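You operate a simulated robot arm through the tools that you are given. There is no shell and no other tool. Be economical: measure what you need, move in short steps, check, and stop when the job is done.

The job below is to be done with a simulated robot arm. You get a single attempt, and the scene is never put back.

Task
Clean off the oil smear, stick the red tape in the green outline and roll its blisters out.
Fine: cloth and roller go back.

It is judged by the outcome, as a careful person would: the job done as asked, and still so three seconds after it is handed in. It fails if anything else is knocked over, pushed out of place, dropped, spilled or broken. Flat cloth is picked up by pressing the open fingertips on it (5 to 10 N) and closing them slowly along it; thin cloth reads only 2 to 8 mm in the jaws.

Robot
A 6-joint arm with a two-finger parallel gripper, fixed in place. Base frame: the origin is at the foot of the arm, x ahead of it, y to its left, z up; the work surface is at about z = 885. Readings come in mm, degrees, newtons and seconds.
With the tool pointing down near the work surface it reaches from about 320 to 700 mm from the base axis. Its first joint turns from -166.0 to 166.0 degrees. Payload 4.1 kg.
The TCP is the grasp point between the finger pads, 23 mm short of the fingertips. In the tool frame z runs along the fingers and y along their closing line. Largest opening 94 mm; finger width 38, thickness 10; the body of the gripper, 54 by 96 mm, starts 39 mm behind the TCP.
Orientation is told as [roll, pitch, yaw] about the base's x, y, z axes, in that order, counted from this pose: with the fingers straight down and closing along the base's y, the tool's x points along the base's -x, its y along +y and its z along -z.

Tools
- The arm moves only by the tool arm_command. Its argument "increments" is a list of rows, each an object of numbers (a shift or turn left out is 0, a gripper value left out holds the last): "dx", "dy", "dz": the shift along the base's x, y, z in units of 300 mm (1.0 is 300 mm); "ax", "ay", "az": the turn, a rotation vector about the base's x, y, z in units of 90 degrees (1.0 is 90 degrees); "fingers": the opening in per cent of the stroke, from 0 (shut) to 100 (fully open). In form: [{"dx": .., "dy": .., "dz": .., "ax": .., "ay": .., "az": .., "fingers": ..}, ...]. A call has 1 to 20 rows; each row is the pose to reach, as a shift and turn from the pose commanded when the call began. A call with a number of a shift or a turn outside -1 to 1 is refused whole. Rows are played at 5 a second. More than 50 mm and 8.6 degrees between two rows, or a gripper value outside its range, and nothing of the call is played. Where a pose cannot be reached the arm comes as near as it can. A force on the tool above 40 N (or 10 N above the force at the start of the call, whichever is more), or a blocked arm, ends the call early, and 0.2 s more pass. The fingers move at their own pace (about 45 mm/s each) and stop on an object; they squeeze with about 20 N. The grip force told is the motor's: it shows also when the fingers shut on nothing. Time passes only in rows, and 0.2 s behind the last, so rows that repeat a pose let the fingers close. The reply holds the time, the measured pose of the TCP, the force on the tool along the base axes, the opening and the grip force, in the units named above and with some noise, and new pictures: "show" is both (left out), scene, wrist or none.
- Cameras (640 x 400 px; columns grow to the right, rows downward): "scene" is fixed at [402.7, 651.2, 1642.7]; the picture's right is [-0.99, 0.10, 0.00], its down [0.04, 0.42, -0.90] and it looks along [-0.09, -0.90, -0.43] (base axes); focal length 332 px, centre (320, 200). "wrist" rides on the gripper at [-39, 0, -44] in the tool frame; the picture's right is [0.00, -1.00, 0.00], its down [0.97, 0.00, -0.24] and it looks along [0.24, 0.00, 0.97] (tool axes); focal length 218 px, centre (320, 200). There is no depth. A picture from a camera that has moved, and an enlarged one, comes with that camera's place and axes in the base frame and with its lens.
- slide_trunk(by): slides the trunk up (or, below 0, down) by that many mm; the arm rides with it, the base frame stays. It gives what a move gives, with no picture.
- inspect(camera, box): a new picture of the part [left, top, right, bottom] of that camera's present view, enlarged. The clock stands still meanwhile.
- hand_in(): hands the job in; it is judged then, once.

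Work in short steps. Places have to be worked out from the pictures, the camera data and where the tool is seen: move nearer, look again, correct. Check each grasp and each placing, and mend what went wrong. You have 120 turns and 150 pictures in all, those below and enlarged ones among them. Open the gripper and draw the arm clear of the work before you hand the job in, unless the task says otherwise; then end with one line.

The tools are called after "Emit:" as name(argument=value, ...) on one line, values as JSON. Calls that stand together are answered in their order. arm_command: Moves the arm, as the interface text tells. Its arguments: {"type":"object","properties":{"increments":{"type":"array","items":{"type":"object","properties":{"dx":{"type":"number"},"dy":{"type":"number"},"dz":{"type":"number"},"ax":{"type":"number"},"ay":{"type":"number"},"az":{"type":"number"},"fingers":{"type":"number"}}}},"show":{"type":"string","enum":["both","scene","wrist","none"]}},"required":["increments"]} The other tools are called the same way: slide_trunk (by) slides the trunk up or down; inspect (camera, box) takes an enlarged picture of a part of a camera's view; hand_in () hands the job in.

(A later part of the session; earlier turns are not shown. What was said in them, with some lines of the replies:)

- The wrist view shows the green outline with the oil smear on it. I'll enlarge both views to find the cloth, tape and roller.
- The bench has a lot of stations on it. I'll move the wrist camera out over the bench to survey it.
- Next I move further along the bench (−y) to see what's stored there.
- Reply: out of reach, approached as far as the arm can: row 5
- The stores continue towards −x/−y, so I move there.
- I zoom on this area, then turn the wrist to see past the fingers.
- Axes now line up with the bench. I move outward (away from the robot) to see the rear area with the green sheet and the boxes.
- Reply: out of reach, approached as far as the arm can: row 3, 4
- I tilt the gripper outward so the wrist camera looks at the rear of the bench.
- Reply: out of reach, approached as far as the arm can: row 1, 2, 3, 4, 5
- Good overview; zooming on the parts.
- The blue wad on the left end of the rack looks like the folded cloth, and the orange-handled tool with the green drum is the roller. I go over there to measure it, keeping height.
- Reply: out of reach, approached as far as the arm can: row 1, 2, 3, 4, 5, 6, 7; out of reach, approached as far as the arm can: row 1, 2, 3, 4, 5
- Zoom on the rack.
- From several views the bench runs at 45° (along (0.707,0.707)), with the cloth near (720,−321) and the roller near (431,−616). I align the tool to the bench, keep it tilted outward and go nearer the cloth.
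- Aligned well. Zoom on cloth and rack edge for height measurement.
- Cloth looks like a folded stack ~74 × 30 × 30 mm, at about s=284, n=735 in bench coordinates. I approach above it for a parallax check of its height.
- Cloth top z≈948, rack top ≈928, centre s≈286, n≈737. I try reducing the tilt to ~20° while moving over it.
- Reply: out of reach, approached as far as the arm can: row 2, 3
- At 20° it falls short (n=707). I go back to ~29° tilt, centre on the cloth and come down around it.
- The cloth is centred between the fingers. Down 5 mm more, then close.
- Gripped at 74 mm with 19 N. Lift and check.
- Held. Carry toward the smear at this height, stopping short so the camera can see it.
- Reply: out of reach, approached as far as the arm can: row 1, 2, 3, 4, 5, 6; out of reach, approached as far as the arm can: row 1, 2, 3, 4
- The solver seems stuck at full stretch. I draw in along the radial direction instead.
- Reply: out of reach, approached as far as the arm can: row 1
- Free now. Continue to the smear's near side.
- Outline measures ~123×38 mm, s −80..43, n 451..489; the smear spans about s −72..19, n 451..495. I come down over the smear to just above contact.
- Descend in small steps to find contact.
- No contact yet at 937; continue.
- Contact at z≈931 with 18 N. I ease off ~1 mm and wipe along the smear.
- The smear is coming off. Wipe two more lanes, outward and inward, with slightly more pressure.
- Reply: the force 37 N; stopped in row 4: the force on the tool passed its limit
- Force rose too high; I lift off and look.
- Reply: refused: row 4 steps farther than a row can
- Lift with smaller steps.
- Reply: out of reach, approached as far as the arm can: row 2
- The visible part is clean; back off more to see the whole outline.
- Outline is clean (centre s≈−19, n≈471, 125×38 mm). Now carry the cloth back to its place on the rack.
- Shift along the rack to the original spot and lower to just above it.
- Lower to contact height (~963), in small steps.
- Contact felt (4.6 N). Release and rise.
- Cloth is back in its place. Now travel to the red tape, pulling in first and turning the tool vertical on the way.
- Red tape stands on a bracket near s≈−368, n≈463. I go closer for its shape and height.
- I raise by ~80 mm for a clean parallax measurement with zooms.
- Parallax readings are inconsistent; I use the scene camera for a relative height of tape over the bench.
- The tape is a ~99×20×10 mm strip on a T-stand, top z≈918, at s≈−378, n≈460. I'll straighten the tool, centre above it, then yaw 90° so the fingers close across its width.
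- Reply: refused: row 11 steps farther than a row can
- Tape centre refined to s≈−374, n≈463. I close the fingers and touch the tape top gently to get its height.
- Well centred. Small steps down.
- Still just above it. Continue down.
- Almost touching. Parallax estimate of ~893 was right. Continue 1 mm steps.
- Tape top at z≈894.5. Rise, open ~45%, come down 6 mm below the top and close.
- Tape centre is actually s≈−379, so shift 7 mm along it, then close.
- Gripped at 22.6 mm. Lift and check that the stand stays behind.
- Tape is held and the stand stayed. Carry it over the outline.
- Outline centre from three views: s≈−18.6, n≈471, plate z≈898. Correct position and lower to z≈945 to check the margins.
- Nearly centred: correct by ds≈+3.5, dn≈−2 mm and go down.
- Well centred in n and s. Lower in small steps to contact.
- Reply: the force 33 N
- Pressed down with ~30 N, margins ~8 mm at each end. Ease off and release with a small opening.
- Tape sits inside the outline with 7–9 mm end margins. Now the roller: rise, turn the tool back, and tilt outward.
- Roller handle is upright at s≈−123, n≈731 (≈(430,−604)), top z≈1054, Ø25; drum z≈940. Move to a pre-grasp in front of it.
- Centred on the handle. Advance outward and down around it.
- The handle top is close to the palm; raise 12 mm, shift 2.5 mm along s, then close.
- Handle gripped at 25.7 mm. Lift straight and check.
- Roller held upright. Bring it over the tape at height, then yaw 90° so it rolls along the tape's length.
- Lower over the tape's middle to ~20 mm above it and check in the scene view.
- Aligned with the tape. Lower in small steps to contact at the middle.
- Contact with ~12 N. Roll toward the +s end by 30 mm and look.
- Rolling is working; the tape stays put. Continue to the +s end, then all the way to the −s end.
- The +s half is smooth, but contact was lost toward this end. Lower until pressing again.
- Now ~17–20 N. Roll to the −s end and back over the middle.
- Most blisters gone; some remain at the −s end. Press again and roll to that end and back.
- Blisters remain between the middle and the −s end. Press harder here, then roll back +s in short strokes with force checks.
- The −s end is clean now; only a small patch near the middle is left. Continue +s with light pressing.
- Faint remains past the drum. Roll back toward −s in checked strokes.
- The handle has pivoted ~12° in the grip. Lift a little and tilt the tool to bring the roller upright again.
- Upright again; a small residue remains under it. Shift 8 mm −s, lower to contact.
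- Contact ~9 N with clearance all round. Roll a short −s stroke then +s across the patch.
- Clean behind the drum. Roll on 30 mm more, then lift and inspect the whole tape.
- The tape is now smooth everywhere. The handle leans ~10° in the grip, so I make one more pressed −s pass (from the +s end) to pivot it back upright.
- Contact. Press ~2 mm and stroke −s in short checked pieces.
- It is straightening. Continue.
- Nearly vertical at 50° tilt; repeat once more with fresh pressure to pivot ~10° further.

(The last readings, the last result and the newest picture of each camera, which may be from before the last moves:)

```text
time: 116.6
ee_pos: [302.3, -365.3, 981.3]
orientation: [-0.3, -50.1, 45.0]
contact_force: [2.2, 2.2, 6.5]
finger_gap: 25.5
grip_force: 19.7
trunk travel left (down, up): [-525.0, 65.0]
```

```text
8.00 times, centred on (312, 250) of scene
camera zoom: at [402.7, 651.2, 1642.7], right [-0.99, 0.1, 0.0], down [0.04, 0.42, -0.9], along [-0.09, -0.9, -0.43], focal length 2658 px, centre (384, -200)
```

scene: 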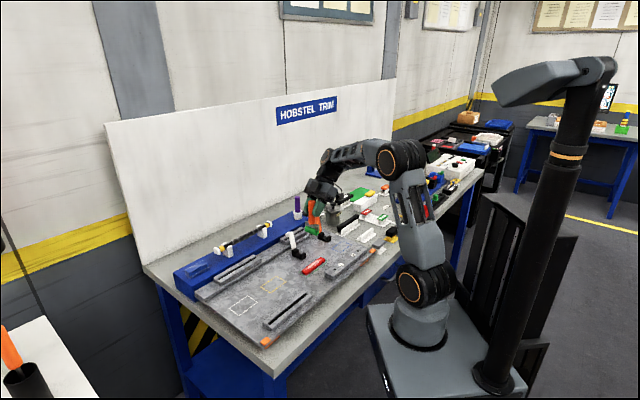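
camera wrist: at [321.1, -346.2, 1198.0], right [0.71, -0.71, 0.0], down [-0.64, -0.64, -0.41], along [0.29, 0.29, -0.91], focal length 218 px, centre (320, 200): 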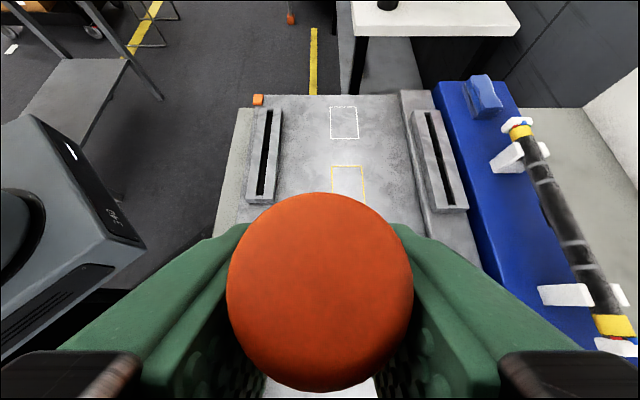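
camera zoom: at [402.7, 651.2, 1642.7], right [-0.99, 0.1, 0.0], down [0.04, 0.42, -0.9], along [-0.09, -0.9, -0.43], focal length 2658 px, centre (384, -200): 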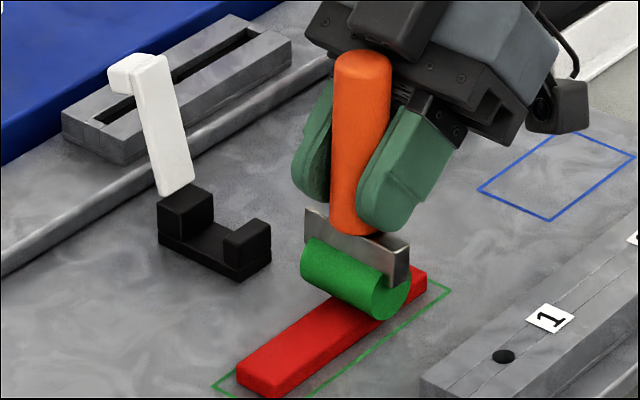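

The handle is ~8° past vertical at 50° tool tilt, so 42° tool tilt makes it upright. Lift, set the tilt, and yaw back at height.

Emit:
arm_command(increments=[{"dz": 0.08}, {"dz": 0.2}, {"dz": 0.33, "ax": -0.03, "ay": 0.03}, {"dz": 0.46, "ax": -0.063, "ay": 0.063}, {"dz": 0.56, "ax": -0.063, "ay": 0.063}], show="none")

Emit:
arm_command(increments=[{"az": -0.09}, {"az": -0.18}, {"az": -0.27}, {"az": -0.36}, {"az": -0.45}, {"az": -0.54}, {"az": -0.63}, {"az": -0.72}, {"az": -0.81}, {"az": -0.9}, {"az": -0.95}, {"az": -1.0}], show="wrist")

Emit:
inspect(camera="scene", box=[256, 165, 352, 225])

```text
time: 117.8
ee_pos: [300.4, -363.5, 1147.0]
orientation: [0.0, -42.1, 44.9]
contact_force: [0.1, 0.4, -1.9]
finger_gap: 25.6
grip_force: 20.1
trunk travel left (down, up): [-525.0, 65.0]
```

```text
time: 120.4
ee_pos: [302.9, -362.9, 1145.3]
orientation: [-0.1, -42.2, -45.1]
contact_force: [0.2, 1.0, -2.7]
finger_gap: 25.9
grip_force: 20.1
trunk travel left (down, up): [-525.0, 65.0]
camera wrist: at [303.6, -363.2, 1204.3], right [-0.71, -0.71, 0.0], down [-0.62, 0.62, -0.47], along [0.33, -0.34, -0.88], focal length 218 px, centre (320, 200)
```

wrist: 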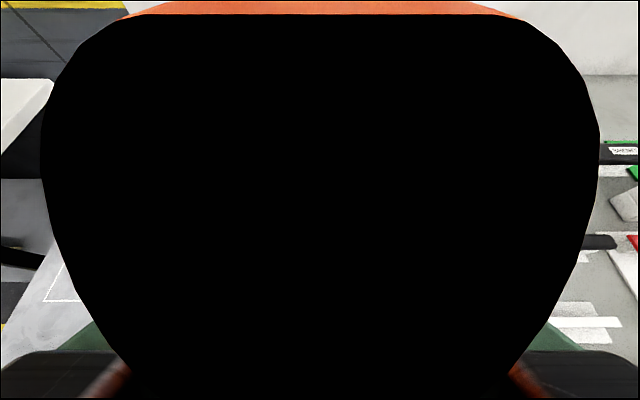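

```text
6.67 times, centred on (304, 195) of scene
camera zoom: at [402.7, 651.2, 1642.7], right [-0.99, 0.1, 0.0], down [0.04, 0.42, -0.9], along [-0.09, -0.9, -0.43], focal length 2215 px, centre (427, 233)
```

zoom: 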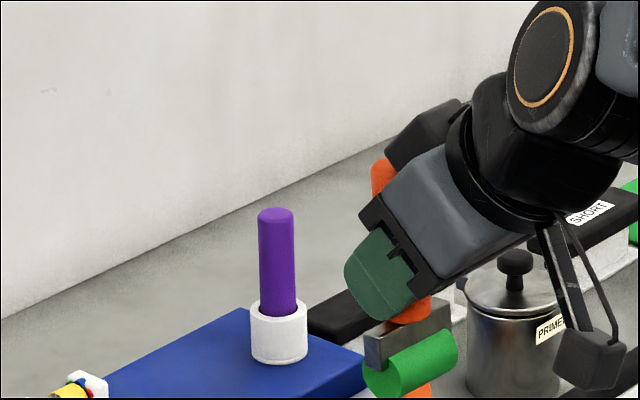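

Emit:
inspect(camera="scene", box=[296, 180, 344, 230])

```text
8.00 times, centred on (320, 205) of scene
camera zoom: at [402.7, 651.2, 1642.7], right [-0.99, 0.1, 0.0], down [0.04, 0.42, -0.9], along [-0.09, -0.9, -0.43], focal length 2658 px, centre (320, 160)
```

zoom: 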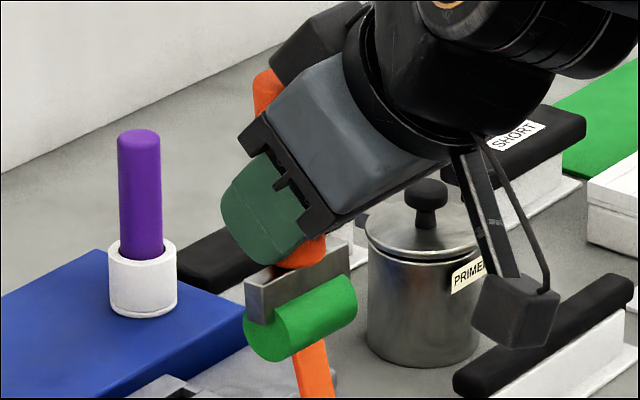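

Handle still ~4.5° off; add that tilt, and carry the roller back toward its spot on the rack.

Emit:
arm_command(increments=[{"ax": -0.0354, "ay": -0.0354, "dx": 0.05, "dy": -0.1}, {"ax": -0.0354, "ay": -0.0354, "dx": 0.1, "dy": -0.22}, {"ax": -0.0354, "ay": -0.0354, "dx": 0.15, "dy": -0.34}, {"ax": -0.0354, "ay": -0.0354, "dx": 0.2, "dy": -0.46}, {"ax": -0.0354, "ay": -0.0354, "dx": 0.26, "dy": -0.58}, {"ax": -0.0354, "ay": -0.0354, "dx": 0.324, "dy": -0.714}], show="none")

Emit:
inspect(camera="scene", box=[240, 165, 352, 235])

```text
time: 121.8
ee_pos: [400.7, -580.4, 1144.5]
orientation: [0.0, -46.5, -45.1]
contact_force: [-0.4, 0.3, -3.4]
finger_gap: 25.5
grip_force: 20.3
trunk travel left (down, up): [-525.0, 65.0]
```

```text
5.71 times, centred on (296, 200) of scene
camera zoom: at [402.7, 651.2, 1642.7], right [-0.99, 0.1, 0.0], down [0.04, 0.42, -0.9], along [-0.09, -0.9, -0.43], focal length 1899 px, centre (457, 200)
```

zoom: 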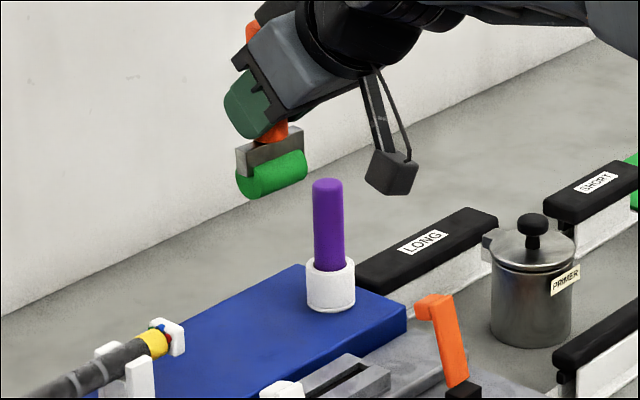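

Lower over the original spot to ~25 mm above the rack.

Emit:
arm_command(increments=[{"dx": 0.04, "dy": -0.035, "dz": -0.08}, {"dx": 0.088, "dy": -0.077, "dz": -0.18}, {"dx": 0.088, "dy": -0.077, "dz": -0.28}, {"dx": 0.088, "dy": -0.077, "dz": -0.373}], show="none")

Emit:
inspect(camera="scene", box=[180, 150, 340, 250])

Emit:
inspect(camera="scene", box=[240, 180, 336, 240])

```text
time: 122.8
ee_pos: [426.6, -601.8, 1032.7]
orientation: [0.1, -46.6, -45.1]
contact_force: [0.0, -1.0, -1.9]
finger_gap: 25.7
grip_force: 19.9
trunk travel left (down, up): [-525.0, 65.0]
```

```text
4.00 times, centred on (260, 200) of scene
camera zoom: at [402.7, 651.2, 1642.7], right [-0.99, 0.1, 0.0], down [0.04, 0.42, -0.9], along [-0.09, -0.9, -0.43], focal length 1329 px, centre (560, 200)
```

zoom: 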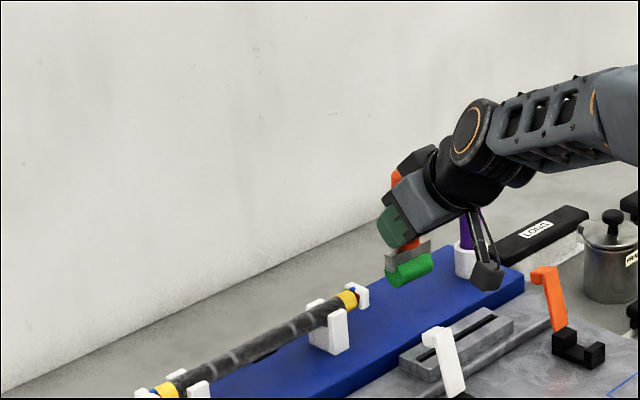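

```text
6.67 times, centred on (288, 210) of scene
camera zoom: at [402.7, 651.2, 1642.7], right [-0.99, 0.1, 0.0], down [0.04, 0.42, -0.9], along [-0.09, -0.9, -0.43], focal length 2215 px, centre (533, 133)
```

zoom: 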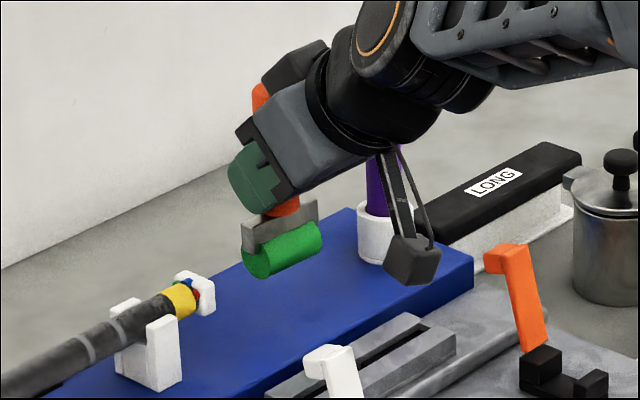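

Matches the original image position, ~30 mm too high, and handle upright. Lower on.

Emit:
arm_command(increments=[{"dz": -0.03}, {"dz": -0.06}, {"dz": -0.08}], show="none")

Emit:
arm_command(increments=[{"dz": -0.005}, {"dz": -0.01}], show="none")

Emit:
inspect(camera="scene", box=[240, 180, 336, 240])

```text
time: 123.6
ee_pos: [428.2, -601.4, 1011.4]
orientation: [-0.1, -46.8, -45.0]
contact_force: [0.9, -0.3, -2.6]
finger_gap: 25.6
grip_force: 19.8
trunk travel left (down, up): [-525.0, 65.0]
```

```text
time: 124.2
ee_pos: [426.9, -601.8, 1008.3]
orientation: [-0.1, -46.7, -45.0]
contact_force: [0.3, -0.4, -2.1]
finger_gap: 25.4
grip_force: 20.0
trunk travel left (down, up): [-525.0, 65.0]
```

```text
6.67 times, centred on (288, 210) of scene
camera zoom: at [402.7, 651.2, 1642.7], right [-0.99, 0.1, 0.0], down [0.04, 0.42, -0.9], along [-0.09, -0.9, -0.43], focal length 2215 px, centre (533, 133)
```

zoom: 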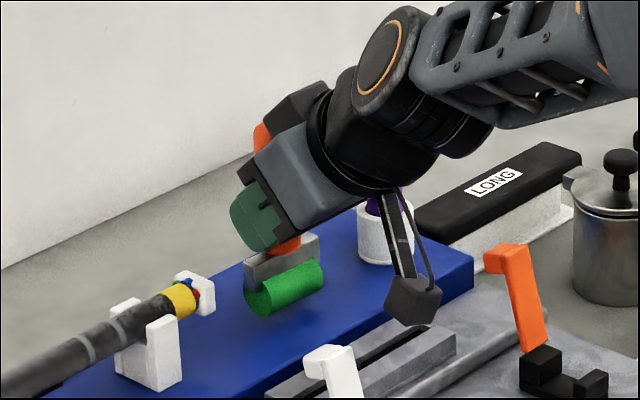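

Emit:
arm_command(increments=[{"dz": -0.004}, {"dz": -0.008}], show="none")

Emit:
arm_command(increments=[{"dz": -0.003}, {"dz": -0.005}], show="none")

Emit:
arm_command(increments=[{"dz": -0.003}, {"dz": -0.005}], show="none")

```text
time: 124.8
ee_pos: [427.9, -602.9, 1004.0]
orientation: [-0.1, -46.7, -45.0]
contact_force: [0.1, -0.3, -2.5]
finger_gap: 25.5
grip_force: 19.9
trunk travel left (down, up): [-525.0, 65.0]
```

```text
time: 125.4
ee_pos: [428.6, -601.4, 1003.8]
orientation: [-0.1, -46.7, -45.1]
contact_force: [-0.4, -0.3, -2.8]
finger_gap: 25.5
grip_force: 20.5
trunk travel left (down, up): [-525.0, 65.0]
```

```text
time: 126.0
ee_pos: [429.1, -601.7, 1003.3]
orientation: [-0.1, -46.7, -45.1]
contact_force: [0.4, -0.1, -2.3]
finger_gap: 25.8
grip_force: 19.3
trunk travel left (down, up): [-525.0, 65.0]
```

Emit:
arm_command(increments=[{"dz": -0.003}, {"dz": -0.005}], show="none")

Emit:
arm_command(increments=[{"dz": -0.003}, {"dz": -0.005}], show="none")

Emit:
inspect(camera="scene", box=[256, 190, 320, 230])

```text
time: 126.6
ee_pos: [428.0, -601.8, 1002.6]
orientation: [-0.1, -46.7, -45.0]
contact_force: [-0.4, -0.9, -2.1]
finger_gap: 25.6
grip_force: 20.2
trunk travel left (down, up): [-525.0, 65.0]
```

```text
time: 127.2
ee_pos: [428.7, -601.7, 1001.1]
orientation: [0.0, -46.8, -45.0]
contact_force: [3.5, -1.0, 1.5]
finger_gap: 25.7
grip_force: 19.9
trunk travel left (down, up): [-525.0, 65.0]
```

```text
10.00 times, centred on (288, 210) of scene
camera zoom: at [402.7, 651.2, 1642.7], right [-0.99, 0.1, 0.0], down [0.04, 0.42, -0.9], along [-0.09, -0.9, -0.43], focal length 3323 px, centre (640, 100)
```

zoom: 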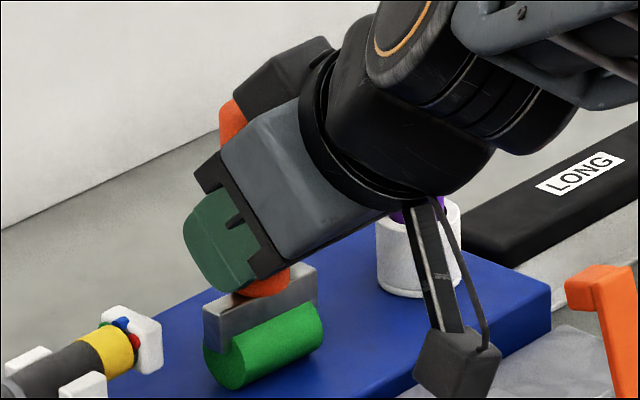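

Contact (~4 N). Open just a few mm and see whether it stands.

Emit:
arm_command(increments=[{"dz": -0.002}, {"dz": -0.002, "fingers": 33}, {"dz": -0.002, "fingers": 33}, {"dz": -0.002, "fingers": 33}], show="none")

Emit:
inspect(camera="scene", box=[256, 190, 320, 230])

```text
time: 128.2
ee_pos: [427.2, -602.1, 1000.8]
orientation: [-0.1, -46.8, -44.9]
contact_force: [0.0, -2.1, 5.5]
finger_gap: 30.8
grip_force: 0.1
trunk travel left (down, up): [-525.0, 65.0]
```

```text
10.00 times, centred on (288, 210) of scene
camera zoom: at [402.7, 651.2, 1642.7], right [-0.99, 0.1, 0.0], down [0.04, 0.42, -0.9], along [-0.09, -0.9, -0.43], focal length 3323 px, centre (640, 100)
```

zoom: 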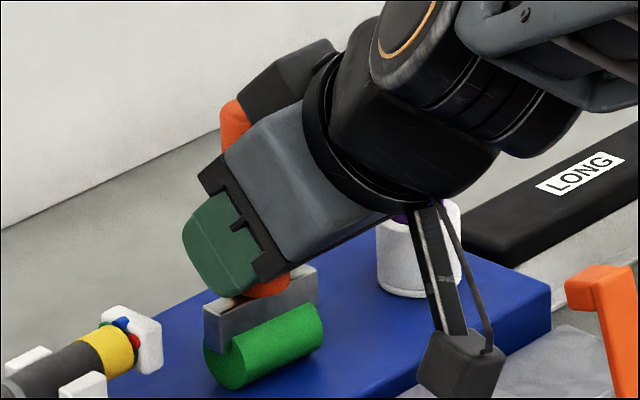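

Something (the palm edge on the handle) still bears ~5 N. I back off 4 mm toward the robot and look.

Emit:
arm_command(increments=[{"dx": -0.005, "dy": 0.005, "dz": 0.005}, {"dx": -0.0095, "dy": 0.0095, "dz": 0.01}, {"dx": -0.0095, "dy": 0.0095, "dz": 0.01}], show="none")

Emit:
inspect(camera="scene", box=[256, 190, 320, 230])

```text
time: 129.0
ee_pos: [425.1, -598.7, 1001.2]
orientation: [0.0, -46.7, -45.1]
contact_force: [0.6, 0.5, 0.9]
finger_gap: 30.8
grip_force: 0.0
trunk travel left (down, up): [-525.0, 65.0]
```

```text
10.00 times, centred on (288, 210) of scene
camera zoom: at [402.7, 651.2, 1642.7], right [-0.99, 0.1, 0.0], down [0.04, 0.42, -0.9], along [-0.09, -0.9, -0.43], focal length 3323 px, centre (640, 100)
```

zoom: 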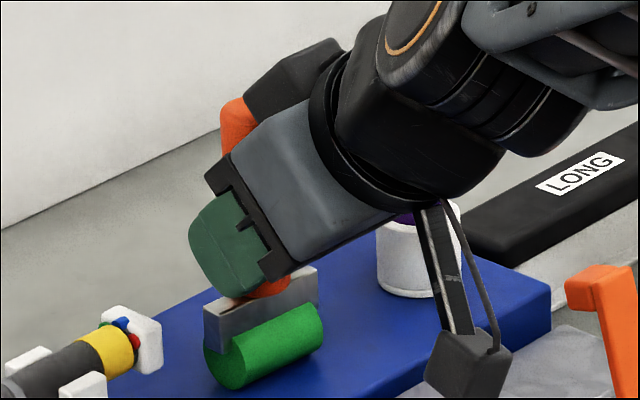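

Roller stands by itself. Back away further, along the tool axis direction, opening more.

Emit:
arm_command(increments=[{"dx": -0.015, "dy": 0.015, "dz": 0.005, "fingers": 55}, {"dx": -0.03, "dy": 0.03, "dz": 0.015, "fingers": 55}, {"dx": -0.06, "dy": 0.06, "dz": 0.04}, {"dx": -0.1, "dy": 0.1, "dz": 0.09}], show="wrist")

Emit:
inspect(camera="scene", box=[240, 180, 336, 240])

```text
time: 130.0
ee_pos: [394.1, -569.0, 1030.5]
orientation: [-0.2, -46.7, -45.1]
contact_force: [-0.5, 0.0, 0.1]
finger_gap: 51.5
grip_force: 0.0
trunk travel left (down, up): [-525.0, 65.0]
camera wrist: at [391.2, -564.2, 1086.5], right [-0.71, -0.71, 0.0], down [-0.59, 0.59, -0.54], along [0.38, -0.38, -0.84], focal length 218 px, centre (320, 200)
```

wrist: 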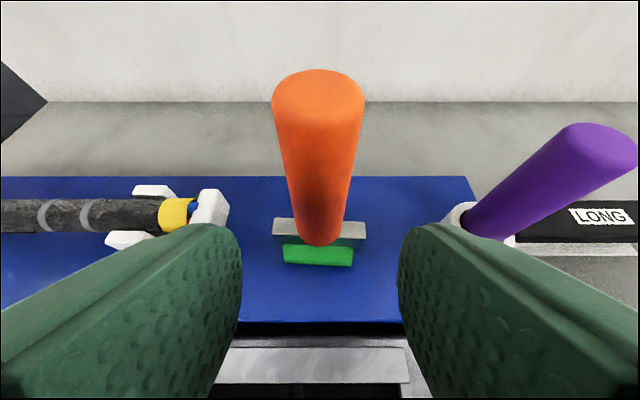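

```text
6.67 times, centred on (288, 210) of scene
camera zoom: at [402.7, 651.2, 1642.7], right [-0.99, 0.1, 0.0], down [0.04, 0.42, -0.9], along [-0.09, -0.9, -0.43], focal length 2215 px, centre (533, 133)
```

zoom: 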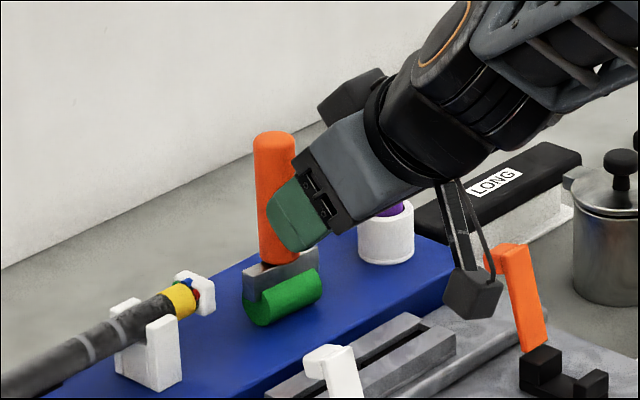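

Roller is back upright in its place. Rise straight up, then retreat and check the tape and rack from above.

Emit:
arm_command(increments=[{"dz": 0.15}, {"dz": 0.3}, {"dz": 0.42, "dx": -0.05, "dy": 0.05}, {"dz": 0.45, "dx": -0.12, "dy": 0.15}, {"dz": 0.45, "dx": -0.2, "dy": 0.28, "ax": 0.06, "ay": 0.06}, {"dz": 0.45, "dx": -0.28, "dy": 0.41, "ax": 0.12, "ay": 0.12}, {"dz": 0.45, "dx": -0.33, "dy": 0.55, "ax": 0.18, "ay": 0.18}, {"dz": 0.45, "dx": -0.38, "dy": 0.7, "ax": 0.23, "ay": 0.23}, {"dz": 0.45, "dx": -0.43, "dy": 0.84, "ax": 0.25, "ay": 0.25}], show="both")

Emit:
inspect(camera="wrist", box=[240, 120, 460, 258])

```text
time: 132.0
ee_pos: [265.4, -319.1, 1163.6]
orientation: [-0.3, -14.8, -45.0]
contact_force: [0.1, 0.7, -0.3]
finger_gap: 51.6
grip_force: 0.0
trunk travel left (down, up): [-525.0, 65.0]
camera wrist: at [285.1, -336.7, 1215.2], right [-0.71, -0.71, 0.0], down [-0.71, 0.71, -0.02], along [0.01, -0.01, -1.0], focal length 218 px, centre (320, 200)
```

scene: 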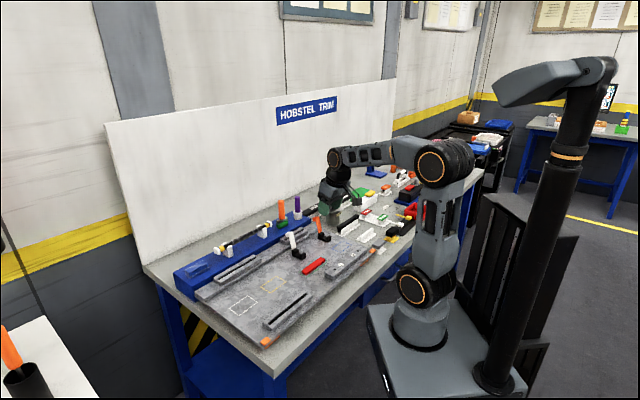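
wrist: 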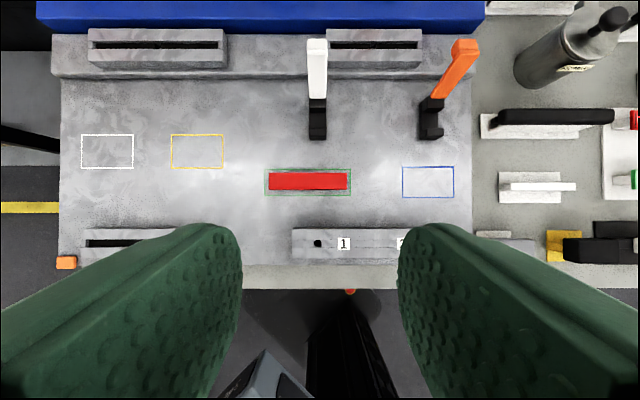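

```text
2.90 times, centred on (350, 189) of wrist
camera zoom: at [285.1, -336.7, 1215.2], right [-0.71, -0.71, 0.0], down [-0.71, 0.71, -0.02], along [0.01, -0.01, -1.0], focal length 633 px, centre (233, 232)
```

zoom: 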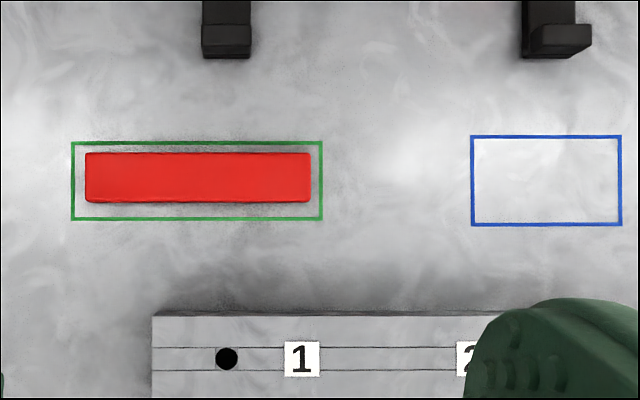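

Tape is clean, smooth and inside the outline. Open the gripper, draw the arm clear and do a last check of the rack.

Emit:
arm_command(increments=[{"dx": -0.1, "dz": 0.08, "fingers": 100}, {"dx": -0.2, "dz": 0.16, "fingers": 100}, {"dx": -0.3, "dz": 0.25, "fingers": 100}], show="none")

Emit:
inspect(camera="scene", box=[160, 170, 352, 290])

```text
time: 132.8
ee_pos: [176.2, -317.4, 1241.2]
orientation: [-0.2, -14.8, -45.1]
contact_force: [-0.4, -0.4, -0.3]
finger_gap: 93.7
grip_force: 0.0
trunk travel left (down, up): [-525.0, 65.0]
```

```text
3.33 times, centred on (256, 230) of scene
camera zoom: at [402.7, 651.2, 1642.7], right [-0.99, 0.1, 0.0], down [0.04, 0.42, -0.9], along [-0.09, -0.9, -0.43], focal length 1108 px, centre (533, 100)
```

zoom: 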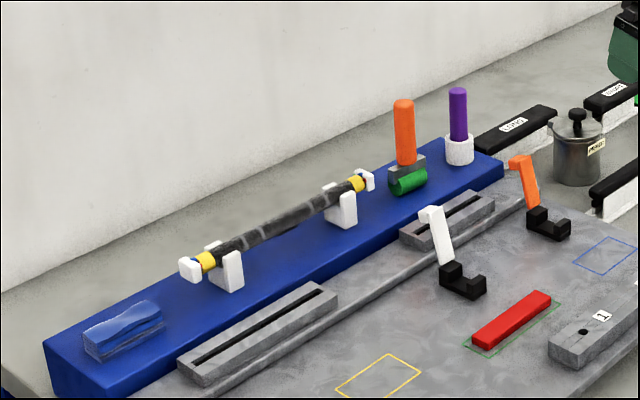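

Everything is in place: cloth and roller are on the rack, the tape is smooth in its outline, and the arm is clear. Handing in.

Emit:
hand_in()

```text
The job is handed in.
```

The oil smear is wiped off, the red tape is stuck inside the green outline with its blisters rolled out, and the cloth and roller are back on the rack; the job is handed in.
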